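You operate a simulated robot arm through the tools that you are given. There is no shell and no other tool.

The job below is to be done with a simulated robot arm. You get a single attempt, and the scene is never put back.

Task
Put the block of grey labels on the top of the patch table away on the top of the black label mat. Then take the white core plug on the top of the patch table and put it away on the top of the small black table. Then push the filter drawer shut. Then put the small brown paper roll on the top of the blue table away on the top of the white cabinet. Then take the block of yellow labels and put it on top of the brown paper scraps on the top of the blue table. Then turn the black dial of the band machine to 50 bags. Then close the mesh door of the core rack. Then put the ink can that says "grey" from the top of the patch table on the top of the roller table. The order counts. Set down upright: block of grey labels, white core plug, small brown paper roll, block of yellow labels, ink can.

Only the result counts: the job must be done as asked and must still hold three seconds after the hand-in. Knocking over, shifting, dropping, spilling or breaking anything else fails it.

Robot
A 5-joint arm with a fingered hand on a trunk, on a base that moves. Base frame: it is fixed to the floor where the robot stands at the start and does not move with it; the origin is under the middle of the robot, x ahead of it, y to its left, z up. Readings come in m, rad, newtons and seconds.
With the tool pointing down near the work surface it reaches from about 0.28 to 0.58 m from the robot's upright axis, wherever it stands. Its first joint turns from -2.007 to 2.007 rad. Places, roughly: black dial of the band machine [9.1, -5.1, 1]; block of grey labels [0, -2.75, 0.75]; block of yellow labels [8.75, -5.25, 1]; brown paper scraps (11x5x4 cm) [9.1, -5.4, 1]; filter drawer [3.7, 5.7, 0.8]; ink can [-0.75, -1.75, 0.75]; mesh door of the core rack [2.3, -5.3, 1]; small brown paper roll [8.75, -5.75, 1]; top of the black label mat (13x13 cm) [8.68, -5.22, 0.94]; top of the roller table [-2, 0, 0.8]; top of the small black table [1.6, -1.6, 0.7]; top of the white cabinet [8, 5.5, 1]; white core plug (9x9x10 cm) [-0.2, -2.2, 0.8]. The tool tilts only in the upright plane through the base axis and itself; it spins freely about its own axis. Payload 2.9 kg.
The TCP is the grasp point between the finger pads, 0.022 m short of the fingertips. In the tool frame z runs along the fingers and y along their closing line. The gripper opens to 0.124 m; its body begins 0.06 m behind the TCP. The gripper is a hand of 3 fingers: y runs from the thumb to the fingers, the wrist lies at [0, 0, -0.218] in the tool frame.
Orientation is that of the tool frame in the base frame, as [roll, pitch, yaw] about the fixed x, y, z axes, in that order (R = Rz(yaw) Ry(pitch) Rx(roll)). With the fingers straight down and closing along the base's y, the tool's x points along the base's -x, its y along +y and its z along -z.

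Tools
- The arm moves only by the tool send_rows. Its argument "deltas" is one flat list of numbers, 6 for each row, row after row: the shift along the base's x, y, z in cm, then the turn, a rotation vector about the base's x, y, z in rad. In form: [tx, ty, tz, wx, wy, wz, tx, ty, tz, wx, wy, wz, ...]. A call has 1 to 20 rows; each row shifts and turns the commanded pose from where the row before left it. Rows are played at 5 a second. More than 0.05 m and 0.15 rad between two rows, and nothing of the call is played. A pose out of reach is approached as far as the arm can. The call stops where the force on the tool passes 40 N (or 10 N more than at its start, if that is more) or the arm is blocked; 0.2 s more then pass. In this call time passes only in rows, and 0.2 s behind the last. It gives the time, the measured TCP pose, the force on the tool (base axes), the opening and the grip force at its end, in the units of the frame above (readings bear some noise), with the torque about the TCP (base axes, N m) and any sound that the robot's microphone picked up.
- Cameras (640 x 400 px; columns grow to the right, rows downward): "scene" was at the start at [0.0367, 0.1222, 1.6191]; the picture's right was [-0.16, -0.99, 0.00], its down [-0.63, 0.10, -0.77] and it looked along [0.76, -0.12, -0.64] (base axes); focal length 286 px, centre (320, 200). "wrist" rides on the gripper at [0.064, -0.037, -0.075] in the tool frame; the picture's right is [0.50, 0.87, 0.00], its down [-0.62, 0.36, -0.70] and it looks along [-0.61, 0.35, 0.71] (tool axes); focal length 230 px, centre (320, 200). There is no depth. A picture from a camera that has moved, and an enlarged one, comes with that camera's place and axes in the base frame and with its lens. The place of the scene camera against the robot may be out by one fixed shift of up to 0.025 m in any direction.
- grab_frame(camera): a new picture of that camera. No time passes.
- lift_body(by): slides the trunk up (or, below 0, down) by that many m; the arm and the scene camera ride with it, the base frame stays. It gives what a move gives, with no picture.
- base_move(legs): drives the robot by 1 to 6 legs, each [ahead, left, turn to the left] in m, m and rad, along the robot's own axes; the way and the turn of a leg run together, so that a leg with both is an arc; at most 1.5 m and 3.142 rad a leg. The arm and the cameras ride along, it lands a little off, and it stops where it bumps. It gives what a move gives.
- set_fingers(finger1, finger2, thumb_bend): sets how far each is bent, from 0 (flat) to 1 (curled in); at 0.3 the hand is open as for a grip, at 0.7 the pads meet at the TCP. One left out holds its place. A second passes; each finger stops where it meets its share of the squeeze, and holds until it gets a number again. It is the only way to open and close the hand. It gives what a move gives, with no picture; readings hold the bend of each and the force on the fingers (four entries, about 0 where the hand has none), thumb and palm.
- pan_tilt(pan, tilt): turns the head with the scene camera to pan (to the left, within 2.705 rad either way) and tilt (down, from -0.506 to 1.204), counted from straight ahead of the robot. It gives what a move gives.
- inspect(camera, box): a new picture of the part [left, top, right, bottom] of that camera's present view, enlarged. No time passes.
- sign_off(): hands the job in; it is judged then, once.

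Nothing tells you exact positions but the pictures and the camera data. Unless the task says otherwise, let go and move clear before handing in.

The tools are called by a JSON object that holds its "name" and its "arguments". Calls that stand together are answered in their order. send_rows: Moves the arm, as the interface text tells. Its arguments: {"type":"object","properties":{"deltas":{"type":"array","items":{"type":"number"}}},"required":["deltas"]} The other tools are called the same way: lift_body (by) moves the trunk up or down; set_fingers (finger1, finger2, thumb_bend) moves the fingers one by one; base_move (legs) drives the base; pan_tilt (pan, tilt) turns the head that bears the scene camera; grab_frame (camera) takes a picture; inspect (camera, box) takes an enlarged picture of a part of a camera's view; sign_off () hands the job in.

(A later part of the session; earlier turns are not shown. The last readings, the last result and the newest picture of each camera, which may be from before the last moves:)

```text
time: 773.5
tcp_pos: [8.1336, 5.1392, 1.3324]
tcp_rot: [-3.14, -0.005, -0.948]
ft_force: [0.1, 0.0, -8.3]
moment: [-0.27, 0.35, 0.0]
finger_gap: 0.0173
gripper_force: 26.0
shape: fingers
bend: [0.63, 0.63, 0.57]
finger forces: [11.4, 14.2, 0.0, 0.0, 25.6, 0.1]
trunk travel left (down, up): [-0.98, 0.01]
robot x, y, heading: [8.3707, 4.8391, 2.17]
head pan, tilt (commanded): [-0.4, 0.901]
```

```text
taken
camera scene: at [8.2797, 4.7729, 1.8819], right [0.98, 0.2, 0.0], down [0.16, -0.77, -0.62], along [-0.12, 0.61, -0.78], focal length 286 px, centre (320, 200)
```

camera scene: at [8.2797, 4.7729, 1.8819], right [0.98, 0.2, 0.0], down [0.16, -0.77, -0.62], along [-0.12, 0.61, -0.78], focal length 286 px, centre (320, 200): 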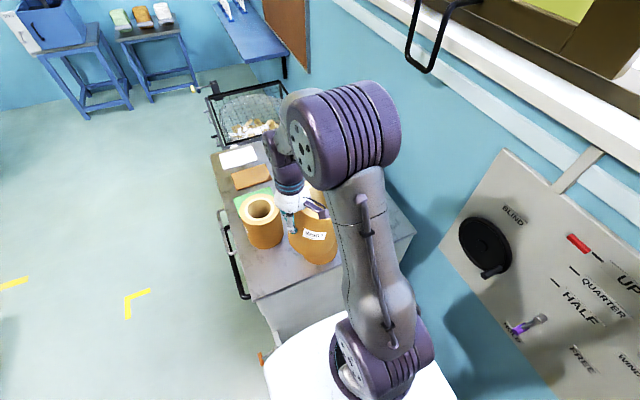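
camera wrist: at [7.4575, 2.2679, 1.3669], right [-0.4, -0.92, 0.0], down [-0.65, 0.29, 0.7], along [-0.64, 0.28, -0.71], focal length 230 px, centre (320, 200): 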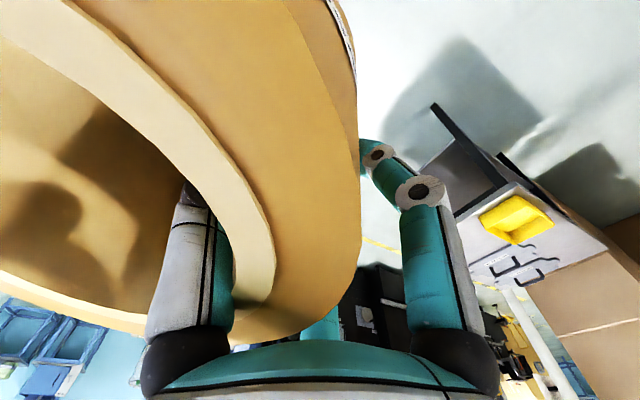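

{"name": "base_move", "arguments": {"legs": [[0.02, -0.36, 0]]}}

{"name": "pan_tilt", "arguments": {"pan": 0.1, "tilt": 0.95}}

{"name": "grab_frame", "arguments": {"camera": "scene"}}

{"name": "grab_frame", "arguments": {"camera": "wrist"}}

```text
time: 775.9
tcp_pos: [8.3781, 5.3451, 1.3298]
tcp_rot: [-3.139, -0.008, -1.011]
ft_force: [-0.5, 0.5, -8.2]
moment: [-0.23, 0.35, -0.01]
finger_gap: 0.0171
gripper_force: 25.7
shape: fingers
bend: [0.63, 0.63, 0.57]
finger forces: [11.4, 14.4, 0.0, 0.0, 25.7, 0.0]
trunk travel left (down, up): [-0.98, 0.01]
robot x, y, heading: [8.5956, 5.0318, 2.112]
head pan, tilt (commanded): [-0.4, 0.901]
stopped in leg 1: the robot was blocked; the commanded pose is now the measured one
```

```text
time: 776.9
tcp_pos: [8.3831, 5.3442, 1.3295]
tcp_rot: [-3.141, -0.007, -1.013]
ft_force: [0.3, -1.2, -7.8]
moment: [-0.23, 0.37, -0.02]
finger_gap: 0.017
gripper_force: 25.5
shape: fingers
bend: [0.63, 0.63, 0.57]
finger forces: [11.6, 14.0, 0.1, 0.0, 25.8, 0.0]
trunk travel left (down, up): [-0.98, 0.01]
robot x, y, heading: [8.5975, 5.0327, 2.109]
head pan, tilt (commanded): [0.099, 0.949]
```

```text
taken
camera scene: at [8.4719, 4.9555, 1.8783], right [0.8, 0.59, 0.0], down [0.48, -0.65, -0.58], along [-0.35, 0.47, -0.81], focal length 286 px, centre (320, 200)
```

scene: 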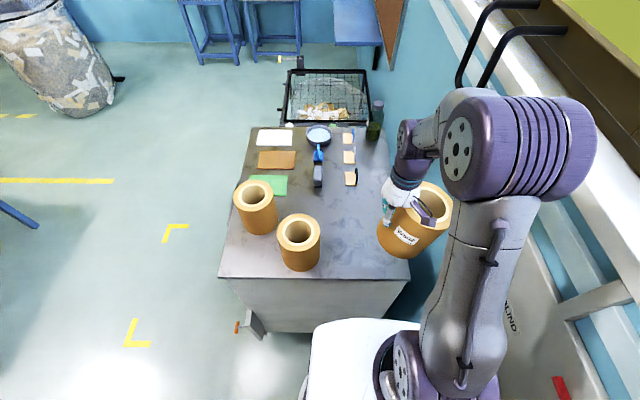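

```text
taken
camera wrist: at [8.4469, 5.3103, 1.4068], right [-0.47, -0.88, 0.0], down [-0.63, 0.34, 0.7], along [-0.62, 0.33, -0.72], focal length 230 px, centre (320, 200)
```

wrist: 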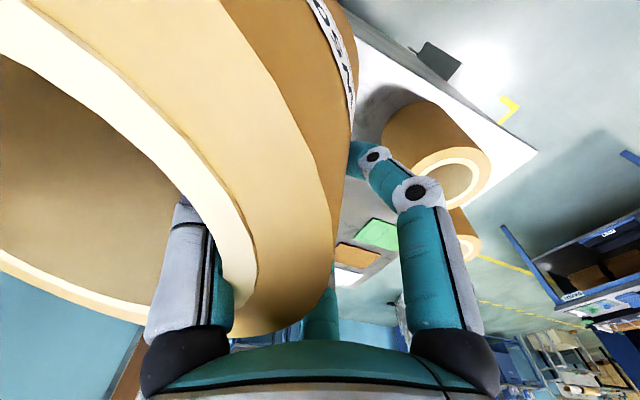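

I was stopped, probably the elbow met the wall ledge. I'll ease back a few centimetres, then reach out to the free spot behind W723.

{"name": "base_move", "arguments": {"legs": [[0, 0.06, 0.05]]}}

{"name": "pan_tilt", "arguments": {"pan": -0.6, "tilt": 0.8}}

{"name": "grab_frame", "arguments": {"camera": "scene"}}

```text
time: 777.8
tcp_pos: [8.322, 5.3068, 1.3295]
tcp_rot: [3.137, -0.006, -0.965]
ft_force: [0.3, -0.3, -8.1]
moment: [-0.24, 0.34, 0.01]
finger_gap: 0.0171
gripper_force: 25.5
shape: fingers
bend: [0.63, 0.63, 0.57]
finger forces: [11.4, 13.8, 0.1, 0.1, 25.8, 0.0]
trunk travel left (down, up): [-0.98, 0.01]
robot x, y, heading: [8.5452, 4.9979, 2.155]
head pan, tilt (commanded): [0.099, 0.949]
```

```text
time: 778.9
tcp_pos: [8.3174, 5.3024, 1.3315]
tcp_rot: [3.139, -0.005, -0.965]
ft_force: [-0.1, 0.6, -9.6]
moment: [-0.23, 0.35, -0.01]
finger_gap: 0.0174
gripper_force: 25.4
shape: fingers
bend: [0.63, 0.63, 0.57]
finger forces: [11.6, 14.0, 0.0, 0.0, 25.7, 0.0]
trunk travel left (down, up): [-0.98, 0.01]
robot x, y, heading: [8.543, 4.9989, 2.156]
head pan, tilt (commanded): [-0.6, 0.799]
```

```text
taken
camera scene: at [8.4726, 4.9424, 1.8899], right [1.0, -0.01, 0.0], down [-0.01, -0.72, -0.7], along [0.01, 0.7, -0.72], focal length 286 px, centre (320, 200)
```

scene: 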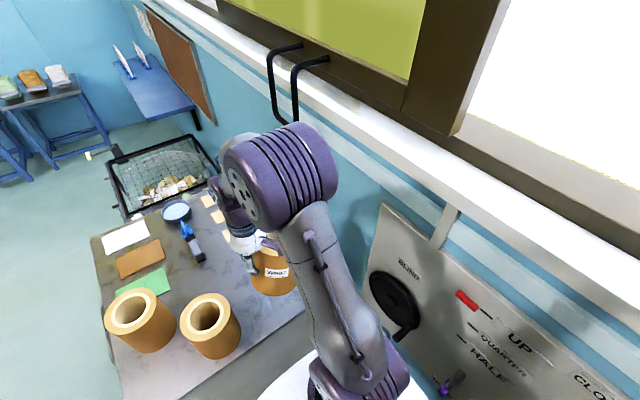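

The base had met the wall; now there is clearance. I'll reach out over the free spot and look before lowering.

{"name": "send_rows", "arguments": {"deltas": [-1.3, 3.27, 0, 0, 0, 0, -1.3, 3.27, 0, 0, 0, 0, -1.3, 3.26, 0, 0, 0, 0]}}

{"name": "grab_frame", "arguments": {"camera": "wrist"}}

{"name": "grab_frame", "arguments": {"camera": "scene"}}

```text
time: 779.7
tcp_pos: [8.2754, 5.4023, 1.3294]
tcp_rot: [3.14, -0.008, -0.967]
ft_force: [0.1, -0.5, -9.5]
moment: [-0.25, 0.39, 0.04]
finger_gap: 0.0169
gripper_force: 25.9
shape: fingers
bend: [0.63, 0.63, 0.57]
finger forces: [12.2, 13.7, 0.0, 0.0, 25.5, 0.0]
trunk travel left (down, up): [-0.98, 0.01]
robot x, y, heading: [8.5454, 4.999, 2.156]
head pan, tilt (commanded): [-0.6, 0.799]
```

```text
taken
camera wrist: at [8.3423, 5.3705, 1.4054], right [-0.43, -0.9, 0.0], down [-0.65, 0.31, 0.7], along [-0.63, 0.29, -0.72], focal length 230 px, centre (320, 200)
```

wrist: 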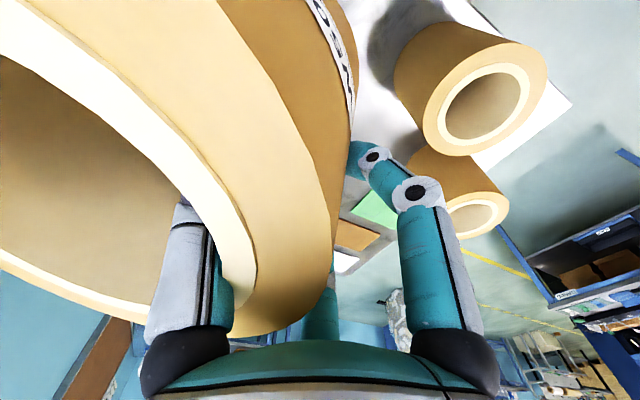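

```text
taken
camera scene: at [8.4703, 4.9437, 1.8899], right [1.0, -0.01, 0.0], down [-0.01, -0.72, -0.7], along [0.01, 0.7, -0.72], focal length 286 px, centre (320, 200)
```

scene: 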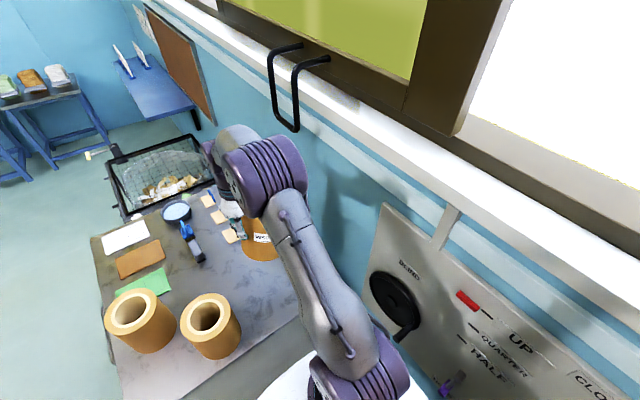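

Good. I'll shift 3 cm further from W723 and lower in steps.

{"name": "send_rows", "arguments": {"deltas": [-0.5, 3.3, 0, 0, 0, 0, 0, 0, -2.5, 0, 0, 0, 0, 0, -2.5, 0, 0, 0, 0, 0, -2.5, 0, 0, 0, 0, 0, -2.5, 0, 0, 0]}}

{"name": "grab_frame", "arguments": {"camera": "scene"}}

{"name": "grab_frame", "arguments": {"camera": "wrist"}}

```text
time: 780.9
tcp_pos: [8.2732, 5.4346, 1.2303]
tcp_rot: [3.141, -0.003, -0.966]
ft_force: [-0.9, 0.5, -9.0]
moment: [-0.25, 0.38, 0.03]
finger_gap: 0.0167
gripper_force: 25.9
shape: fingers
bend: [0.63, 0.63, 0.57]
finger forces: [11.7, 13.7, 0.0, 0.1, 25.3, 0.0]
trunk travel left (down, up): [-0.98, 0.01]
robot x, y, heading: [8.5439, 4.9986, 2.156]
head pan, tilt (commanded): [-0.6, 0.799]
```

```text
taken
camera scene: at [8.4705, 4.943, 1.8899], right [1.0, -0.01, 0.0], down [-0.01, -0.72, -0.7], along [0.01, 0.7, -0.72], focal length 286 px, centre (320, 200)
```

scene: 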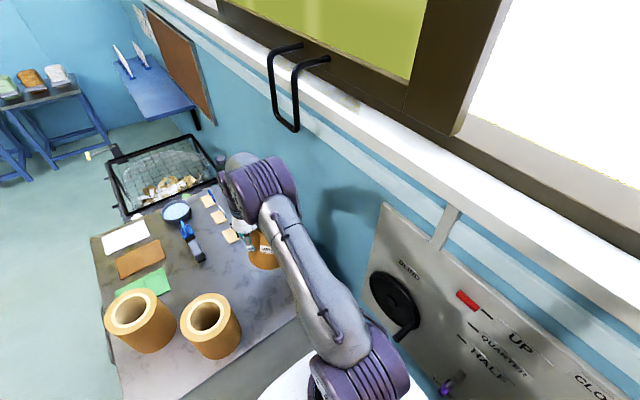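

```text
taken
camera wrist: at [8.3386, 5.4029, 1.3062], right [-0.43, -0.9, 0.0], down [-0.65, 0.31, 0.7], along [-0.63, 0.3, -0.72], focal length 230 px, centre (320, 200)
```

wrist: 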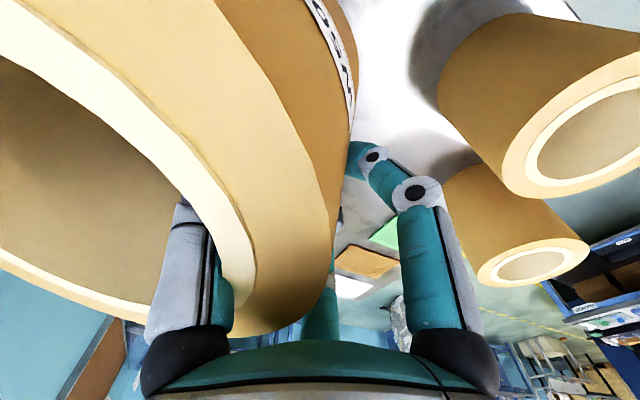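

{"name": "send_rows", "arguments": {"deltas": [0, 0, -2.5, 0, 0, 0, 0, 0, -2.5, 0, 0, 0, 0, 0, -2.5, 0, 0, 0, 0, 0, -1.5, 0, 0, 0]}}

{"name": "grab_frame", "arguments": {"camera": "wrist"}}

{"name": "inspect", "arguments": {"camera": "scene", "box": [160, 160, 340, 340]}}

```text
time: 781.9
tcp_pos: [8.2723, 5.4341, 1.1413]
tcp_rot: [-3.141, -0.006, -0.964]
ft_force: [0.3, 0.5, -7.3]
moment: [-0.24, 0.34, 0.02]
finger_gap: 0.0169
gripper_force: 25.5
shape: fingers
bend: [0.63, 0.63, 0.57]
finger forces: [11.8, 13.7, 0.0, 0.0, 25.3, 0.0]
trunk travel left (down, up): [-0.98, 0.01]
robot x, y, heading: [8.5468, 5.0018, 2.155]
head pan, tilt (commanded): [-0.6, 0.799]
```

```text
taken
camera wrist: at [8.3383, 5.4028, 1.2159], right [-0.43, -0.9, 0.0], down [-0.65, 0.31, 0.7], along [-0.63, 0.3, -0.72], focal length 230 px, centre (320, 200)
```

wrist: 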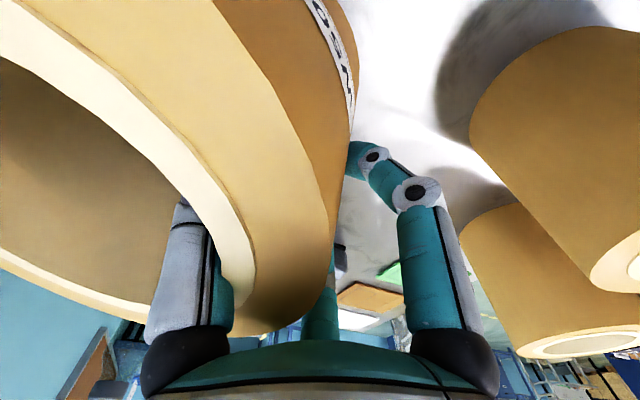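

```text
2.22 times, centred on (250, 250) of scene
camera zoom: at [8.4707, 4.9427, 1.8899], right [1.0, -0.01, 0.0], down [-0.01, -0.72, -0.7], along [0.01, 0.7, -0.72], focal length 635 px, centre (476, 89)
```

zoom: 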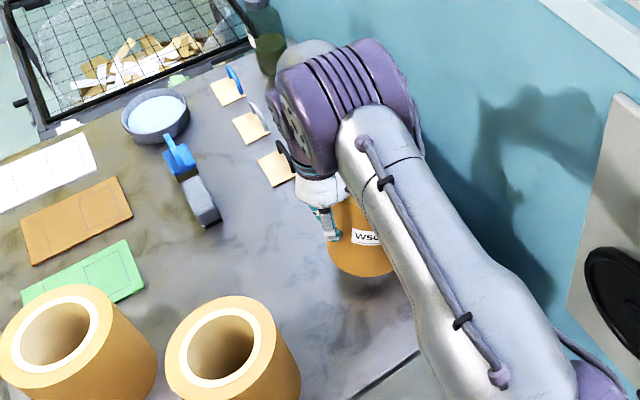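

{"name": "send_rows", "arguments": {"deltas": [0, 0, -1, 0, 0, 0, 0, 0, -1, 0, 0, 0]}}

{"name": "send_rows", "arguments": {"deltas": [0, 0, -0.7, 0, 0, 0]}}

{"name": "send_rows", "arguments": {"deltas": [0, 0, -0.5, 0, 0, 0]}}

```text
time: 782.5
tcp_pos: [8.2732, 5.435, 1.1191]
tcp_rot: [3.14, -0.007, -0.965]
ft_force: [0.5, 0.5, -8.5]
moment: [-0.27, 0.34, 0.0]
finger_gap: 0.0169
gripper_force: 25.3
shape: fingers
bend: [0.63, 0.63, 0.57]
finger forces: [12.0, 13.6, 0.1, 0.1, 25.3, 0.0]
trunk travel left (down, up): [-0.98, 0.01]
robot x, y, heading: [8.5494, 5.0, 2.157]
head pan, tilt (commanded): [-0.6, 0.799]
```

```text
time: 782.9
tcp_pos: [8.2724, 5.4336, 1.1139]
tcp_rot: [-3.141, -0.005, -0.963]
ft_force: [-1.3, -1.4, -3.3]
moment: [-0.11, 0.14, 0.0]
finger_gap: 0.0166
gripper_force: 25.0
shape: fingers
bend: [0.63, 0.63, 0.57]
finger forces: [13.0, 13.6, 0.0, 0.0, 23.4, 0.1]
trunk travel left (down, up): [-0.98, 0.01]
robot x, y, heading: [8.5446, 4.9995, 2.161]
head pan, tilt (commanded): [-0.6, 0.799]
```

```text
time: 783.3
tcp_pos: [8.2725, 5.4334, 1.1092]
tcp_rot: [3.141, -0.005, -0.965]
ft_force: [-0.6, -0.2, -4.2]
moment: [-0.03, 0.09, -0.03]
finger_gap: 0.0166
gripper_force: 26.0
shape: fingers
bend: [0.63, 0.63, 0.57]
finger forces: [13.1, 13.8, 0.0, 0.0, 24.4, 0.1]
trunk travel left (down, up): [-0.98, 0.01]
robot x, y, heading: [8.5457, 4.9999, 2.156]
head pan, tilt (commanded): [-0.6, 0.799]
```

{"name": "send_rows", "arguments": {"deltas": [0, 0, -0.5, 0, 0, 0]}}

{"name": "send_rows", "arguments": {"deltas": [0, 0, -0.5, 0, 0, 0]}}

{"name": "grab_frame", "arguments": {"camera": "wrist"}}

{"name": "inspect", "arguments": {"camera": "scene", "box": [160, 160, 340, 340]}}

```text
time: 783.7
tcp_pos: [8.2725, 5.4322, 1.1036]
tcp_rot: [-3.141, -0.006, -0.965]
ft_force: [-1.0, -2.0, -3.0]
moment: [0.0, 0.04, -0.03]
finger_gap: 0.0162
gripper_force: 26.1
shape: fingers
bend: [0.63, 0.63, 0.57]
finger forces: [13.1, 14.9, 0.1, 0.0, 25.6, 0.0]
trunk travel left (down, up): [-0.98, 0.01]
robot x, y, heading: [8.5448, 5.0024, 2.157]
head pan, tilt (commanded): [-0.6, 0.799]
```

```text
time: 784.1
tcp_pos: [8.2731, 5.4319, 1.0985]
tcp_rot: [3.14, -0.006, -0.965]
ft_force: [-0.9, -1.4, -1.9]
moment: [0.03, -0.08, -0.01]
finger_gap: 0.0162
gripper_force: 28.2
shape: fingers
bend: [0.63, 0.63, 0.57]
finger forces: [13.4, 16.0, 0.1, 0.1, 26.9, 0.1]
trunk travel left (down, up): [-0.98, 0.01]
robot x, y, heading: [8.543, 4.9986, 2.161]
head pan, tilt (commanded): [-0.6, 0.799]
```

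```text
taken
camera wrist: at [8.3384, 5.4017, 1.1747], right [-0.43, -0.9, 0.0], down [-0.65, 0.31, 0.7], along [-0.63, 0.3, -0.72], focal length 230 px, centre (320, 200)
```

wrist: 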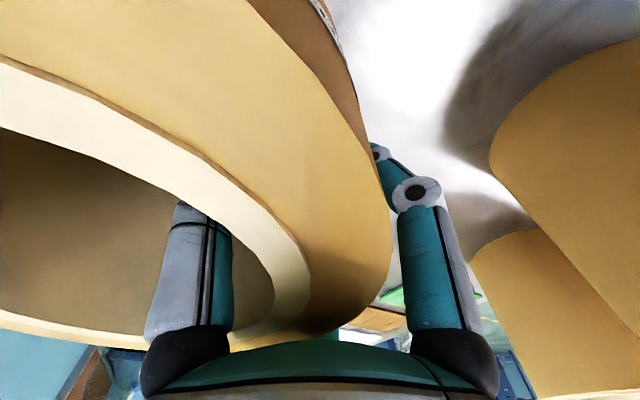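

```text
2.22 times, centred on (250, 250) of scene
camera zoom: at [8.4708, 4.9407, 1.8898], right [1.0, -0.01, 0.0], down [-0.01, -0.72, -0.7], along [0.01, 0.7, -0.72], focal length 635 px, centre (476, 89)
```

zoom: 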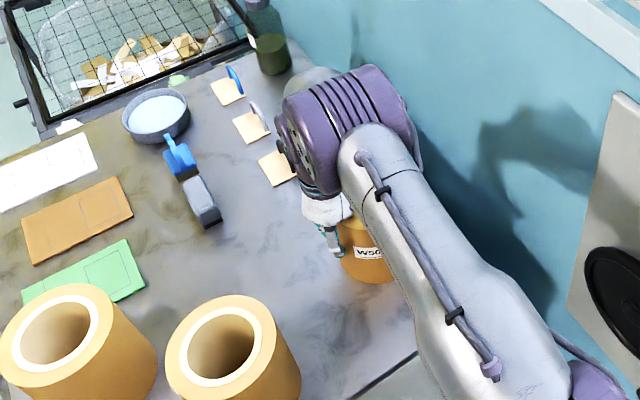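

{"name": "send_rows", "arguments": {"deltas": [0, 0, -0.4, 0, 0, 0]}}

{"name": "send_rows", "arguments": {"deltas": [0, 0, -0.4, 0, 0, 0]}}

{"name": "grab_frame", "arguments": {"camera": "wrist"}}

```text
time: 784.5
tcp_pos: [8.272, 5.4334, 1.098]
tcp_rot: [3.141, -0.002, -0.964]
ft_force: [-1.7, -0.1, 8.5]
moment: [0.04, -0.01, 0.0]
finger_gap: 0.0158
gripper_force: 30.4
shape: fingers
bend: [0.63, 0.63, 0.57]
finger forces: [13.8, 17.4, 0.0, 0.0, 28.4, 0.0]
trunk travel left (down, up): [-0.98, 0.01]
robot x, y, heading: [8.5474, 4.995, 2.151]
head pan, tilt (commanded): [-0.6, 0.799]
```

```text
time: 784.9
tcp_pos: [8.2728, 5.4324, 1.0954]
tcp_rot: [-3.141, 0.004, -0.967]
ft_force: [-3.9, 2.6, 31.4]
moment: [0.14, 0.03, 0.03]
finger_gap: 0.0156
gripper_force: 34.1
shape: fingers
bend: [0.62, 0.62, 0.55]
finger forces: [17.0, 18.7, 0.0, 0.0, 31.6, 0.0]
trunk travel left (down, up): [-0.98, 0.01]
robot x, y, heading: [8.5466, 4.9979, 2.156]
head pan, tilt (commanded): [-0.6, 0.799]
```

```text
taken
camera wrist: at [8.339, 5.4003, 1.1701], right [-0.43, -0.9, 0.0], down [-0.64, 0.3, 0.7], along [-0.64, 0.3, -0.71], focal length 230 px, centre (320, 200)
```

wrist: 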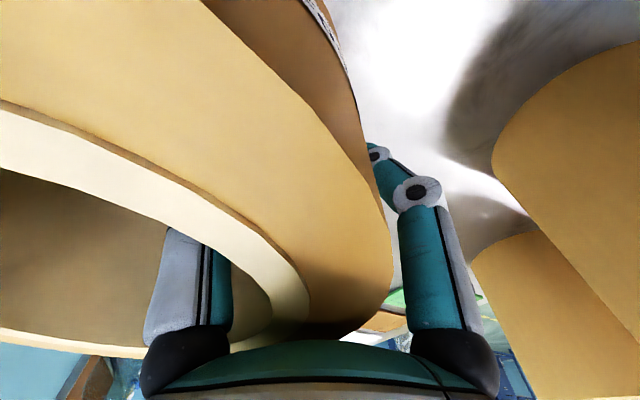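

The roll now stands flat (firm contact). Relieve slightly and open the fingers.

{"name": "send_rows", "arguments": {"deltas": [0, 0, 0.3, 0, 0, 0]}}

{"name": "set_fingers", "arguments": {"finger1": 0.57, "finger2": 0.57, "thumb_bend": 0.5}}

{"name": "set_fingers", "arguments": {"finger1": 0.5, "finger2": 0.5, "thumb_bend": 0.42}}

{"name": "grab_frame", "arguments": {"camera": "wrist"}}

```text
time: 785.3
tcp_pos: [8.2718, 5.4331, 1.095]
tcp_rot: [3.14, -0.004, -0.967]
ft_force: [-4.7, 6.0, 21.9]
moment: [0.15, 0.06, 0.02]
finger_gap: 0.0152
gripper_force: 31.7
shape: fingers
bend: [0.62, 0.62, 0.55]
finger forces: [16.4, 17.0, 0.0, 0.1, 29.9, 0.1]
trunk travel left (down, up): [-0.98, 0.01]
robot x, y, heading: [8.5456, 5.001, 2.156]
head pan, tilt (commanded): [-0.6, 0.799]
```

```text
time: 786.3
tcp_pos: [8.2714, 5.4321, 1.0942]
tcp_rot: [-3.141, -0.003, -0.964]
ft_force: [-0.5, -0.3, 0.4]
moment: [0.01, 0.0, -0.04]
finger_gap: 0.0411
gripper_force: 0.0
shape: fingers
bend: [0.56, 0.56, 0.5]
finger forces: [0.0, 0.0, 0.0, 0.0, 0.0, 0.0]
trunk travel left (down, up): [-0.98, 0.01]
robot x, y, heading: [8.547, 4.9986, 2.156]
head pan, tilt (commanded): [-0.6, 0.799]
```

```text
time: 787.3
tcp_pos: [8.2721, 5.4337, 1.0951]
tcp_rot: [-3.141, -0.005, -0.966]
ft_force: [-0.2, 0.2, 0.2]
moment: [0.0, -0.02, 0.01]
finger_gap: 0.0606
gripper_force: 0.0
shape: fingers
bend: [0.5, 0.5, 0.42]
finger forces: [0.1, 0.0, 0.0, 0.1, 0.0, 0.0]
trunk travel left (down, up): [-0.98, 0.01]
robot x, y, heading: [8.5434, 5.0, 2.159]
head pan, tilt (commanded): [-0.6, 0.799]
```

```text
taken
camera wrist: at [8.3388, 5.4013, 1.1702], right [-0.43, -0.9, 0.0], down [-0.65, 0.31, 0.7], along [-0.63, 0.3, -0.72], focal length 230 px, centre (320, 200)
```

wrist: 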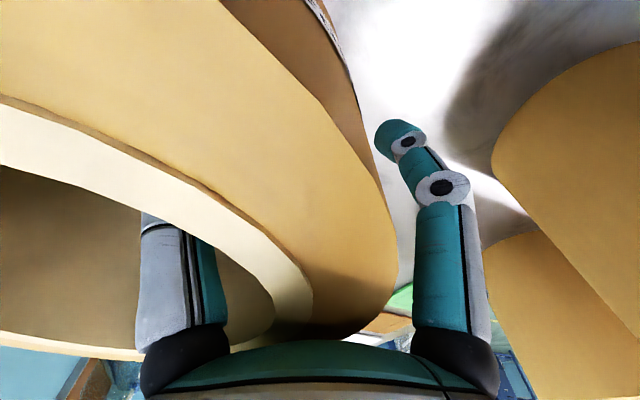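

Released. Rise straight up carefully.

{"name": "send_rows", "arguments": {"deltas": [0, 0, 1, 0, 0, 0, 0, 0, 1.5, 0, 0, 0, 0, 0, 2, 0, 0, 0, 0, 0, 2.5, 0, 0, 0, 0, 0, 3, 0, 0, 0, 0, 0, 4, 0, 0, 0, 0, 0, 4, 0, 0, 0]}}

{"name": "grab_frame", "arguments": {"camera": "wrist"}}

{"name": "grab_frame", "arguments": {"camera": "scene"}}

```text
time: 788.9
tcp_pos: [8.2712, 5.4318, 1.2763]
tcp_rot: [-3.141, -0.005, -0.966]
ft_force: [-0.7, -0.7, 0.6]
moment: [0.02, -0.01, -0.01]
finger_gap: 0.0605
gripper_force: 0.1
shape: fingers
bend: [0.5, 0.5, 0.42]
finger forces: [0.1, 0.0, 0.0, 0.0, 0.0, 0.0]
trunk travel left (down, up): [-0.98, 0.01]
robot x, y, heading: [8.5481, 5.0016, 2.162]
head pan, tilt (commanded): [-0.6, 0.799]
```

```text
taken
camera wrist: at [8.3379, 5.4004, 1.351], right [-0.43, -0.9, 0.0], down [-0.65, 0.31, 0.7], along [-0.63, 0.3, -0.72], focal length 230 px, centre (320, 200)
```

wrist: 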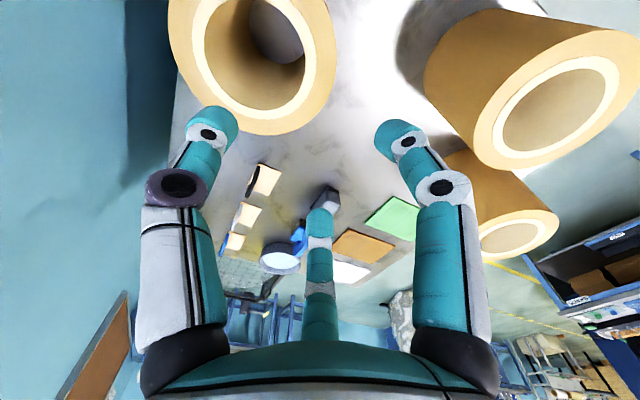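

```text
taken
camera scene: at [8.4725, 4.9395, 1.8898], right [1.0, -0.01, 0.0], down [-0.01, -0.72, -0.7], along [0.01, 0.7, -0.72], focal length 286 px, centre (320, 200)
```

scene: 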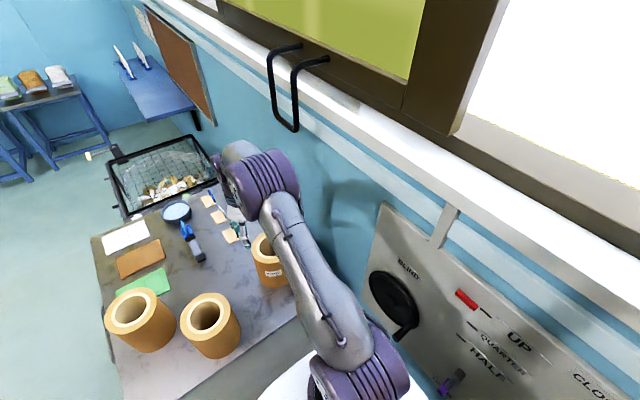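

The roll W502 stands upright on the cabinet top. I'll pull the arm back, slide out of the niche and head back along the west route.

{"name": "send_rows", "arguments": {"deltas": [0, 0, 3, 0, 0, 0, 2.43, -3.79, 0.5, 0, 0, 0, 2.43, -3.79, 0.5, 0, 0, 0, 2.43, -3.79, 0, 0, 0, 0]}}

{"name": "base_move", "arguments": {"legs": [[-0.035, 0.236, 0], [-0.09, 0.547, 0], [0.735, 0.308, 0], [0, 0, 1.52], [0.848, -0.9185, 0], [1.168, -0.154, 0]]}}

{"name": "pan_tilt", "arguments": {"pan": 2.4, "tilt": 0.35}}

{"name": "grab_frame", "arguments": {"camera": "scene"}}

```text
time: 789.9
tcp_pos: [8.3463, 5.3178, 1.314]
tcp_rot: [3.141, -0.003, -0.965]
ft_force: [0.6, 0.3, 0.2]
moment: [0.03, -0.01, 0.02]
finger_gap: 0.0605
gripper_force: 0.1
shape: fingers
bend: [0.5, 0.5, 0.42]
finger forces: [0.0, 0.1, 0.0, 0.1, 0.1, 0.1]
trunk travel left (down, up): [-0.98, 0.01]
robot x, y, heading: [8.5483, 4.9989, 2.158]
head pan, tilt (commanded): [-0.6, 0.799]
```

```text
time: 813.6
tcp_pos: [4.6884, 4.5509, 1.3147]
tcp_rot: [-3.141, -0.005, 0.566]
ft_force: [0.1, 0.4, 0.6]
moment: [0.02, 0.02, 0.01]
finger_gap: 0.0606
gripper_force: 0.0
shape: fingers
bend: [0.5, 0.5, 0.42]
finger forces: [0.1, 0.0, 0.0, 0.0, 0.0, 0.0]
trunk travel left (down, up): [-0.98, 0.01]
robot x, y, heading: [5.0164, 4.7419, -2.592]
head pan, tilt (commanded): [-0.6, 0.799]
```

```text
time: 816.2
tcp_pos: [4.6885, 4.5506, 1.3142]
tcp_rot: [-3.14, -0.006, 0.568]
ft_force: [0.1, 0.2, 0.6]
moment: [0.01, -0.02, 0.02]
finger_gap: 0.0605
gripper_force: 0.0
shape: fingers
bend: [0.5, 0.5, 0.42]
finger forces: [0.0, 0.0, 0.1, 0.0, 0.1, 0.0]
trunk travel left (down, up): [-0.98, 0.01]
robot x, y, heading: [5.0183, 4.7382, -2.593]
head pan, tilt (commanded): [2.4, 0.351]
```

```text
taken
camera scene: at [5.2458, 4.6197, 1.9295], right [-0.19, -0.98, 0.0], down [-0.34, 0.07, -0.94], along [0.92, -0.18, -0.34], focal length 286 px, centre (320, 200)
```

scene: 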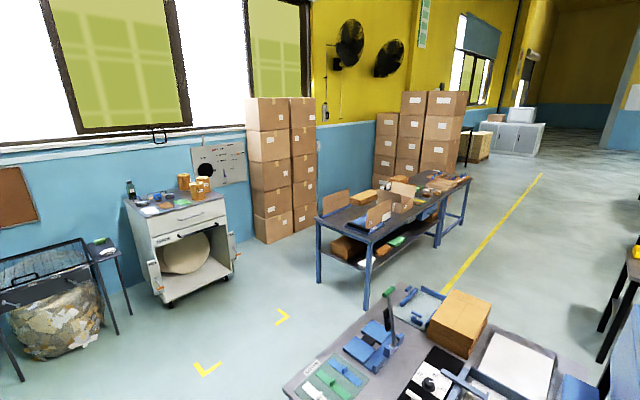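

{"name": "base_move", "arguments": {"legs": [[1.224, -0.141, 0], [1.392, 0.11, 0], [1.46, 0.158, 0], [0.7525, 0.2725, 0], [0.7525, 0.2725, 0], [0.789, 1.1, 0]]}}

{"name": "pan_tilt", "arguments": {"pan": 0.6, "tilt": 0.35}}

{"name": "grab_frame", "arguments": {"camera": "scene"}}

```text
time: 849.9
tcp_pos: [0.1265, -0.2288, 1.3148]
tcp_rot: [-3.139, -0.004, 0.535]
ft_force: [0.0, -0.6, 0.2]
moment: [0.0, -0.01, 0.02]
finger_gap: 0.0609
gripper_force: 0.0
shape: fingers
bend: [0.5, 0.5, 0.42]
finger forces: [0.0, 0.0, 0.0, 0.1, 0.0, 0.0]
trunk travel left (down, up): [-0.98, 0.01]
robot x, y, heading: [0.4616, -0.0531, -2.624]
head pan, tilt (commanded): [2.4, 0.351]
```

```text
time: 851.6
tcp_pos: [0.1272, -0.2289, 1.3142]
tcp_rot: [3.139, -0.005, 0.535]
ft_force: [0.9, 0.2, 0.1]
moment: [0.0, -0.02, 0.02]
finger_gap: 0.0607
gripper_force: 0.0
shape: fingers
bend: [0.5, 0.5, 0.42]
finger forces: [0.0, 0.0, 0.0, 0.0, 0.0, 0.1]
trunk travel left (down, up): [-0.98, 0.01]
robot x, y, heading: [0.4585, -0.0496, -2.63]
head pan, tilt (commanded): [0.6, 0.351]
```

```text
taken
camera scene: at [0.5558, -0.2417, 1.9295], right [-0.9, 0.44, 0.0], down [0.15, 0.31, -0.94], along [-0.41, -0.84, -0.34], focal length 286 px, centre (320, 200)
```

scene: 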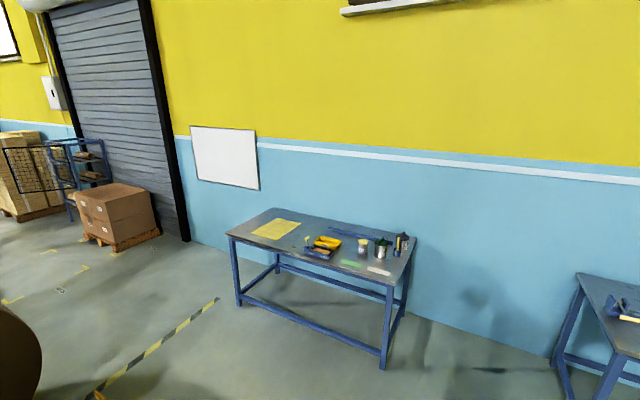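

{"name": "base_move", "arguments": {"legs": [[0.696, 1.272, 0], [0.121, 0.9655, 0], [-0.028, 0.763, 0], [0, 0, 2.627], [1.37, 0, 0], [1.2, 0.26, 0]]}}

{"name": "pan_tilt", "arguments": {"pan": -0.4, "tilt": 0.35}}

{"name": "grab_frame", "arguments": {"camera": "scene"}}

```text
time: 885.7
tcp_pos: [4.1597, -2.7493, 1.3134]
tcp_rot: [-3.141, -0.005, -3.104]
ft_force: [0.2, -0.4, -0.2]
moment: [0.0, 0.0, -0.02]
finger_gap: 0.0605
gripper_force: 0.0
shape: fingers
bend: [0.5, 0.5, 0.42]
finger forces: [0.0, 0.0, 0.0, 0.0, 0.0, 0.1]
trunk travel left (down, up): [-0.98, 0.01]
robot x, y, heading: [3.7801, -2.7431, 0.017]
head pan, tilt (commanded): [0.6, 0.351]
```

```text
time: 887.0
tcp_pos: [4.1603, -2.7499, 1.3136]
tcp_rot: [3.141, -0.004, -3.102]
ft_force: [0.4, -0.1, 0.7]
moment: [0.0, -0.02, -0.02]
finger_gap: 0.0604
gripper_force: 0.0
shape: fingers
bend: [0.5, 0.5, 0.42]
finger forces: [0.0, 0.1, 0.1, 0.1, 0.0, 0.0]
trunk travel left (down, up): [-0.98, 0.01]
robot x, y, heading: [3.781, -2.747, 0.022]
head pan, tilt (commanded): [-0.4, 0.351]
```

```text
taken
camera scene: at [3.8183, -2.6466, 1.9295], right [-0.37, -0.93, 0.0], down [-0.32, 0.13, -0.94], along [0.87, -0.35, -0.34], focal length 286 px, centre (320, 200)
```

scene: 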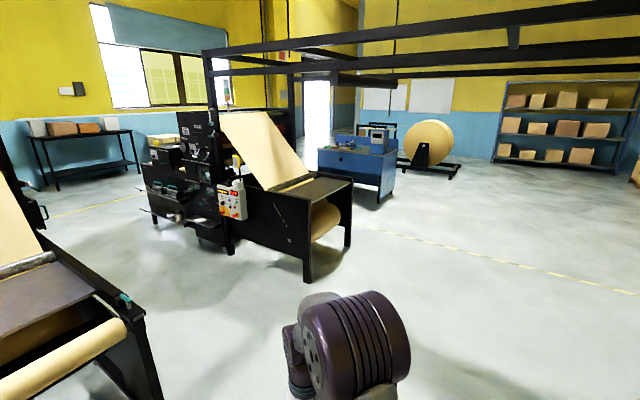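

{"name": "base_move", "arguments": {"legs": [[0, 0, -0.56], [1.278, -0.11, 0], [1.278, -0.11, 0], [1.278, -0.11, 0], [0.964, 1.056, 0], [0, 0, -0.4]]}}

{"name": "pan_tilt", "arguments": {"pan": 0, "tilt": 0.8}}

{"name": "grab_frame", "arguments": {"camera": "scene"}}

```text
time: 915.0
tcp_pos: [8.4982, -4.8799, 1.3139]
tcp_rot: [-3.141, -0.005, 2.228]
ft_force: [0.0, 0.5, 0.8]
moment: [0.0, -0.01, 0.03]
finger_gap: 0.0607
gripper_force: 0.0
shape: fingers
bend: [0.5, 0.5, 0.42]
finger forces: [0.0, 0.0, 0.0, 0.0, 0.1, 0.0]
trunk travel left (down, up): [-0.98, 0.01]
robot x, y, heading: [8.2831, -4.5733, -0.931]
head pan, tilt (commanded): [-0.4, 0.351]
```

```text
time: 915.9
tcp_pos: [8.4977, -4.8802, 1.315]
tcp_rot: [-3.141, -0.006, 2.228]
ft_force: [-0.1, -0.3, 0.3]
moment: [0.0, 0.04, 0.0]
finger_gap: 0.0606
gripper_force: 0.1
shape: fingers
bend: [0.5, 0.5, 0.42]
finger forces: [0.1, 0.0, 0.1, 0.1, 0.1, 0.1]
trunk travel left (down, up): [-0.98, 0.01]
robot x, y, heading: [8.2809, -4.5701, -0.935]
head pan, tilt (commanded): [0.0, 0.799]
```

```text
taken
camera scene: at [8.4224, -4.5101, 1.8899], right [-0.8, -0.59, 0.0], down [-0.43, 0.58, -0.7], along [0.41, -0.56, -0.72], focal length 286 px, centre (320, 200)
```

scene: 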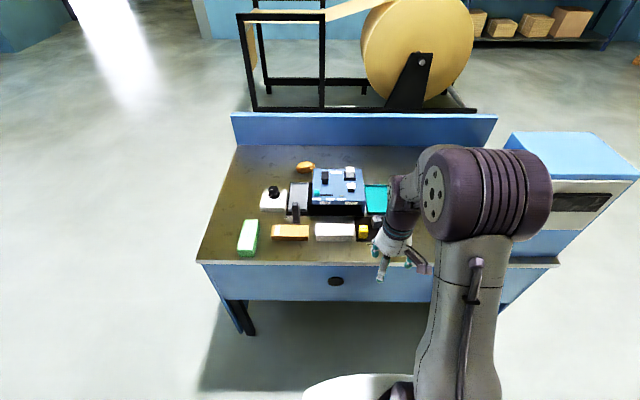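

I'm in front of the blue table. I'll lower the trunk, set the fingers half open and drive up to the table as before to fetch the yellow block.

{"name": "lift_body", "arguments": {"by": -0.14}}

{"name": "set_fingers", "arguments": {"finger1": 0.44, "finger2": 0.44, "thumb_bend": 0.44}}

{"name": "base_move", "arguments": {"legs": [[0.28, -0.01, 0]]}}

{"name": "grab_frame", "arguments": {"camera": "wrist"}}

{"name": "inspect", "arguments": {"camera": "scene", "box": [200, 150, 460, 320]}}

```text
time: 917.6
tcp_pos: [8.4981, -4.8804, 1.174]
tcp_rot: [3.141, -0.006, 2.228]
ft_force: [-0.2, -0.3, 0.4]
moment: [0.0, 0.04, 0.0]
finger_gap: 0.0606
gripper_force: 0.1
shape: fingers
bend: [0.5, 0.5, 0.42]
finger forces: [0.1, 0.1, 0.0, 0.0, 0.1, 0.0]
trunk travel left (down, up): [-0.84, 0.15]
robot x, y, heading: [8.2827, -4.5721, -0.935]
head pan, tilt (commanded): [0.0, 0.799]
```

```text
time: 918.6
tcp_pos: [8.4983, -4.8795, 1.1742]
tcp_rot: [-3.141, -0.006, 2.226]
ft_force: [0.5, -0.2, 1.0]
moment: [0.0, -0.03, 0.0]
finger_gap: 0.0661
gripper_force: 0.0
shape: fingers
bend: [0.44, 0.44, 0.44]
finger forces: [0.1, 0.0, 0.0, 0.0, 0.1, 0.0]
trunk travel left (down, up): [-0.84, 0.15]
robot x, y, heading: [8.2819, -4.5708, -0.94]
head pan, tilt (commanded): [0.0, 0.799]
```

```text
time: 920.6
tcp_pos: [8.6563, -5.1103, 1.1747]
tcp_rot: [-3.141, -0.007, 2.227]
ft_force: [0.0, -0.2, 0.3]
moment: [0.01, 0.0, -0.02]
finger_gap: 0.0661
gripper_force: 0.1
shape: fingers
bend: [0.44, 0.44, 0.44]
finger forces: [0.0, 0.0, 0.0, 0.1, 0.0, 0.1]
trunk travel left (down, up): [-0.84, 0.15]
robot x, y, heading: [8.4418, -4.8017, -0.932]
head pan, tilt (commanded): [0.0, 0.799]
```

```text
taken
camera wrist: at [8.5877, -5.0837, 1.25], right [0.38, 0.92, 0.0], down [0.66, -0.27, 0.7], along [0.65, -0.26, -0.72], focal length 230 px, centre (320, 200)
```

wrist: 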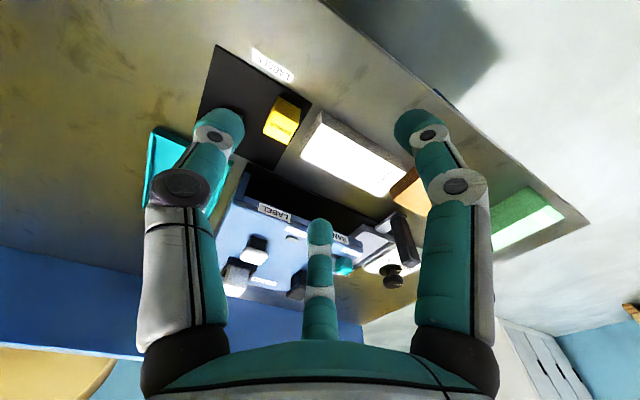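

```text
2.35 times, centred on (330, 235) of scene
camera zoom: at [8.5809, -4.7408, 1.7499], right [-0.8, -0.59, 0.0], down [-0.43, 0.58, -0.7], along [0.41, -0.56, -0.72], focal length 672 px, centre (296, 118)
```

zoom: 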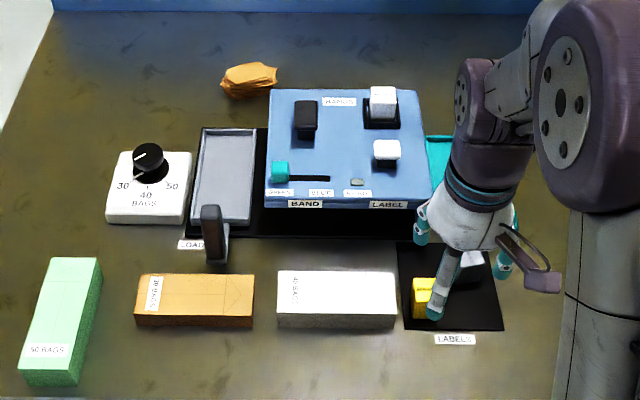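

{"name": "inspect", "arguments": {"camera": "wrist", "box": [190, 30, 430, 180]}}

```text
2.67 times, centred on (310, 105) of wrist
camera zoom: at [8.5877, -5.0837, 1.25], right [0.38, 0.92, 0.0], down [0.66, -0.27, 0.7], along [0.65, -0.26, -0.72], focal length 614 px, centre (347, 453)
```

zoom: 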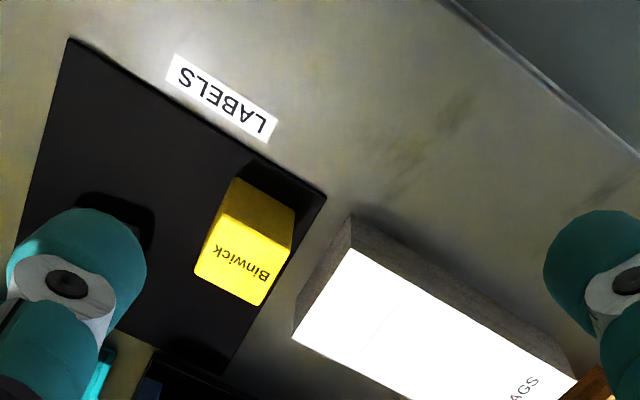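

The yellow block is aligned with the tool, 4 cm from the white stack. I'll centre above it and go down part way.

{"name": "set_fingers", "arguments": {"finger1": 0.47, "finger2": 0.47, "thumb_bend": 0.46}}

{"name": "send_rows", "arguments": {"deltas": [1.87, -3.37, 0, 0, 0, 0, 1.87, -3.37, 0, 0, 0, 0, 0, 0, -4, 0, 0, 0, 0, 0, -4, 0, 0, 0, 0, 0, -3, 0, 0, 0]}}

{"name": "inspect", "arguments": {"camera": "wrist", "box": [210, 60, 450, 240]}}

{"name": "grab_frame", "arguments": {"camera": "wrist"}}

```text
time: 921.6
tcp_pos: [8.6575, -5.1105, 1.1749]
tcp_rot: [-3.141, -0.005, 2.227]
ft_force: [-0.2, -0.5, -1.1]
moment: [0.04, -0.04, -0.02]
finger_gap: 0.06
gripper_force: 0.1
shape: fingers
bend: [0.47, 0.47, 0.46]
finger forces: [0.0, 0.0, 0.1, 0.0, 0.0, 0.1]
trunk travel left (down, up): [-0.84, 0.15]
robot x, y, heading: [8.4414, -4.7991, -0.934]
head pan, tilt (commanded): [0.0, 0.799]
```

```text
time: 922.8
tcp_pos: [8.6946, -5.1785, 1.0636]
tcp_rot: [3.141, -0.005, 2.226]
ft_force: [-1.0, -0.1, 0.1]
moment: [-0.03, -0.02, 0.0]
finger_gap: 0.0597
gripper_force: 0.0
shape: fingers
bend: [0.47, 0.47, 0.46]
finger forces: [0.1, 0.1, 0.0, 0.0, 0.1, 0.0]
trunk travel left (down, up): [-0.84, 0.15]
robot x, y, heading: [8.4406, -4.8032, -0.929]
head pan, tilt (commanded): [0.0, 0.799]
```

```text
2.22 times, centred on (330, 150) of wrist
camera zoom: at [8.6257, -5.1511, 1.1393], right [0.38, 0.92, 0.0], down [0.66, -0.27, 0.7], along [0.65, -0.26, -0.72], focal length 511 px, centre (298, 311)
```

zoom: 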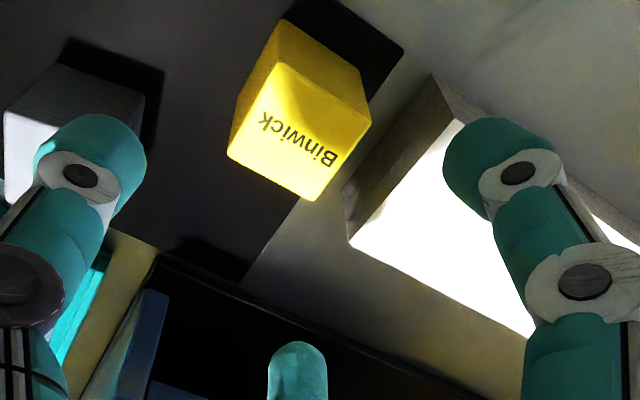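

```text
taken
camera wrist: at [8.6257, -5.1511, 1.1393], right [0.38, 0.92, 0.0], down [0.66, -0.27, 0.7], along [0.65, -0.26, -0.72], focal length 230 px, centre (320, 200)
```

wrist: 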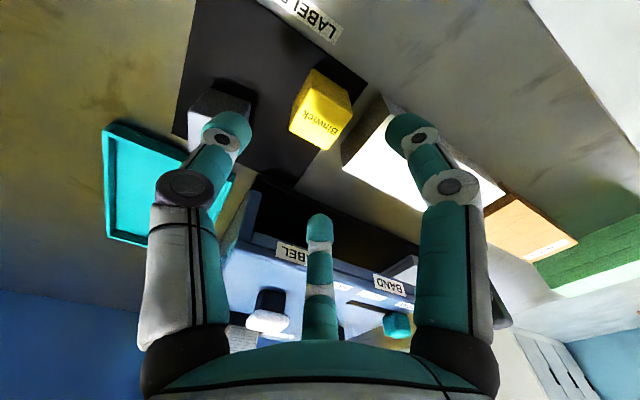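

Centred exactly. Descend to gripping height.

{"name": "send_rows", "arguments": {"deltas": [0, 0, -3, 0, 0, 0, 0, 0, -3, 0, 0, 0]}}

{"name": "grab_frame", "arguments": {"camera": "wrist"}}

{"name": "inspect", "arguments": {"camera": "scene", "box": [300, 200, 460, 320]}}

```text
time: 923.4
tcp_pos: [8.6948, -5.179, 1.0036]
tcp_rot: [3.14, -0.005, 2.227]
ft_force: [0.7, 0.5, -0.3]
moment: [0.02, 0.0, 0.06]
finger_gap: 0.0597
gripper_force: 0.1
shape: fingers
bend: [0.47, 0.47, 0.46]
finger forces: [0.0, 0.0, 0.1, 0.0, 0.1, 0.1]
trunk travel left (down, up): [-0.84, 0.15]
robot x, y, heading: [8.4425, -4.8, -0.935]
head pan, tilt (commanded): [0.0, 0.799]
```

```text
taken
camera wrist: at [8.6263, -5.1515, 1.0794], right [0.38, 0.92, 0.0], down [0.66, -0.27, 0.7], along [0.65, -0.26, -0.72], focal length 230 px, centre (320, 200)
```

wrist: 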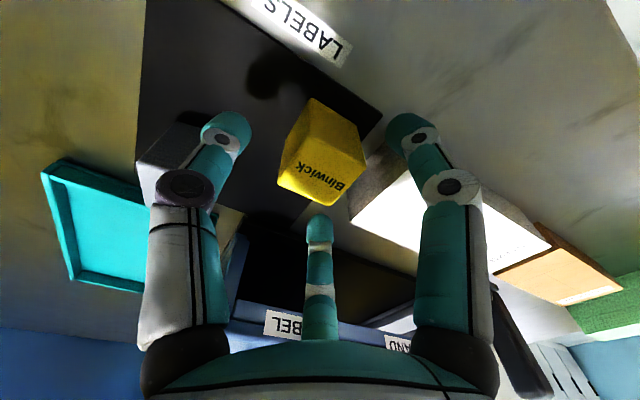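

```text
3.33 times, centred on (380, 260) of scene
camera zoom: at [8.5816, -4.7418, 1.7499], right [-0.8, -0.59, 0.0], down [-0.43, 0.58, -0.7], along [0.41, -0.56, -0.72], focal length 952 px, centre (120, 0)
```

zoom: 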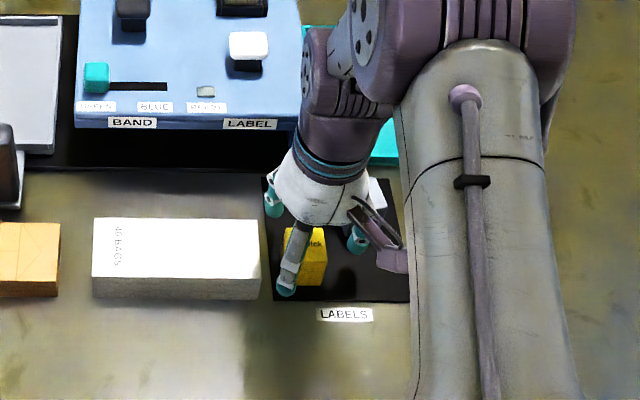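

{"name": "send_rows", "arguments": {"deltas": [0, 0, -1.5, 0, 0, 0, 0, 0, -1, 0, 0, 0, 0, 0, -0.6, 0, 0, 0]}}

{"name": "set_fingers", "arguments": {"finger1": 0.7, "finger2": 0.7, "thumb_bend": 0.7}}

{"name": "grab_frame", "arguments": {"camera": "wrist"}}

```text
time: 924.2
tcp_pos: [8.6941, -5.1785, 0.973]
tcp_rot: [-3.141, -0.005, 2.227]
ft_force: [0.1, 0.8, -0.5]
moment: [-0.04, -0.01, -0.01]
finger_gap: 0.0598
gripper_force: 0.1
shape: fingers
bend: [0.47, 0.47, 0.46]
finger forces: [0.0, 0.1, 0.1, 0.0, 0.0, 0.0]
trunk travel left (down, up): [-0.84, 0.15]
robot x, y, heading: [8.4412, -4.8019, -0.932]
head pan, tilt (commanded): [0.0, 0.799]
```

```text
time: 925.2
tcp_pos: [8.6941, -5.1789, 0.9738]
tcp_rot: [-3.14, -0.005, 2.227]
ft_force: [0.5, 0.1, -0.6]
moment: [0.03, 0.0, 0.02]
finger_gap: 0.0238
gripper_force: 11.1
shape: fingers
bend: [0.58, 0.59, 0.63]
finger forces: [7.4, 6.4, 0.1, 0.1, 8.6, 0.1]
trunk travel left (down, up): [-0.84, 0.15]
robot x, y, heading: [8.4402, -4.8053, -0.936]
head pan, tilt (commanded): [0.0, 0.799]
```

```text
taken
camera wrist: at [8.6255, -5.1512, 1.0487], right [0.38, 0.92, 0.0], down [0.66, -0.27, 0.7], along [0.65, -0.26, -0.72], focal length 230 px, centre (320, 200)
```

wrist: 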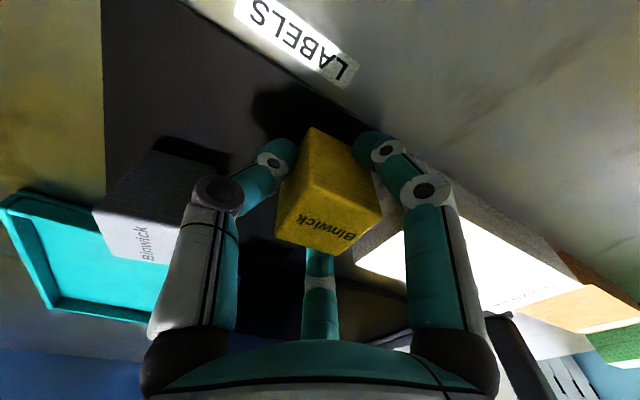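

Gripped evenly. Lift clear of the table and check.

{"name": "send_rows", "arguments": {"deltas": [0, 0, 1, 0, 0, 0, 0, 0, 2, 0, 0, 0, 0, 0, 4, 0, 0, 0, 0, 0, 4, 0, 0, 0, 0, 0, 4, 0, 0, 0, 0, 0, 4, 0, 0, 0]}}

{"name": "grab_frame", "arguments": {"camera": "wrist"}}

{"name": "inspect", "arguments": {"camera": "scene", "box": [300, 180, 460, 320]}}

```text
time: 926.6
tcp_pos: [8.694, -5.179, 1.1633]
tcp_rot: [3.142, -0.006, 2.226]
ft_force: [0.4, 0.0, -0.2]
moment: [-0.01, -0.01, -0.04]
finger_gap: 0.0228
gripper_force: 10.5
shape: fingers
bend: [0.58, 0.59, 0.64]
finger forces: [7.2, 6.7, 0.0, 0.1, 7.8, 0.0]
trunk travel left (down, up): [-0.84, 0.15]
robot x, y, heading: [8.4414, -4.8044, -0.932]
head pan, tilt (commanded): [0.0, 0.799]
```

```text
taken
camera wrist: at [8.6249, -5.1502, 1.2393], right [0.38, 0.92, 0.0], down [0.66, -0.27, 0.7], along [0.65, -0.26, -0.72], focal length 230 px, centre (320, 200)
```

wrist: 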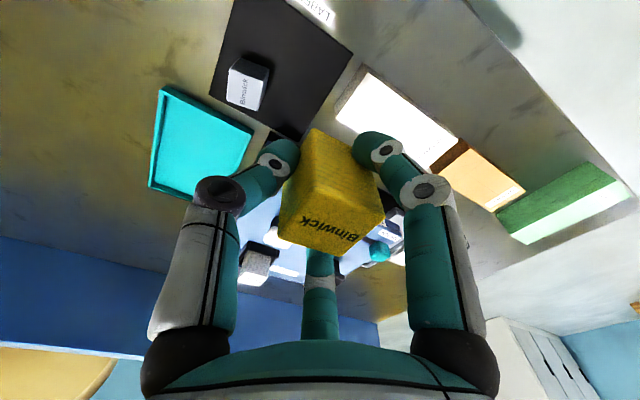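

```text
2.86 times, centred on (380, 250) of scene
camera zoom: at [8.5806, -4.7403, 1.7498], right [-0.8, -0.59, 0.0], down [-0.43, 0.58, -0.7], along [0.41, -0.56, -0.72], focal length 816 px, centre (149, 57)
```

zoom: 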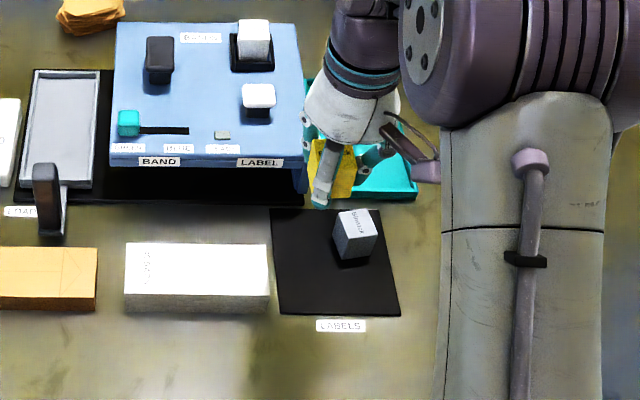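

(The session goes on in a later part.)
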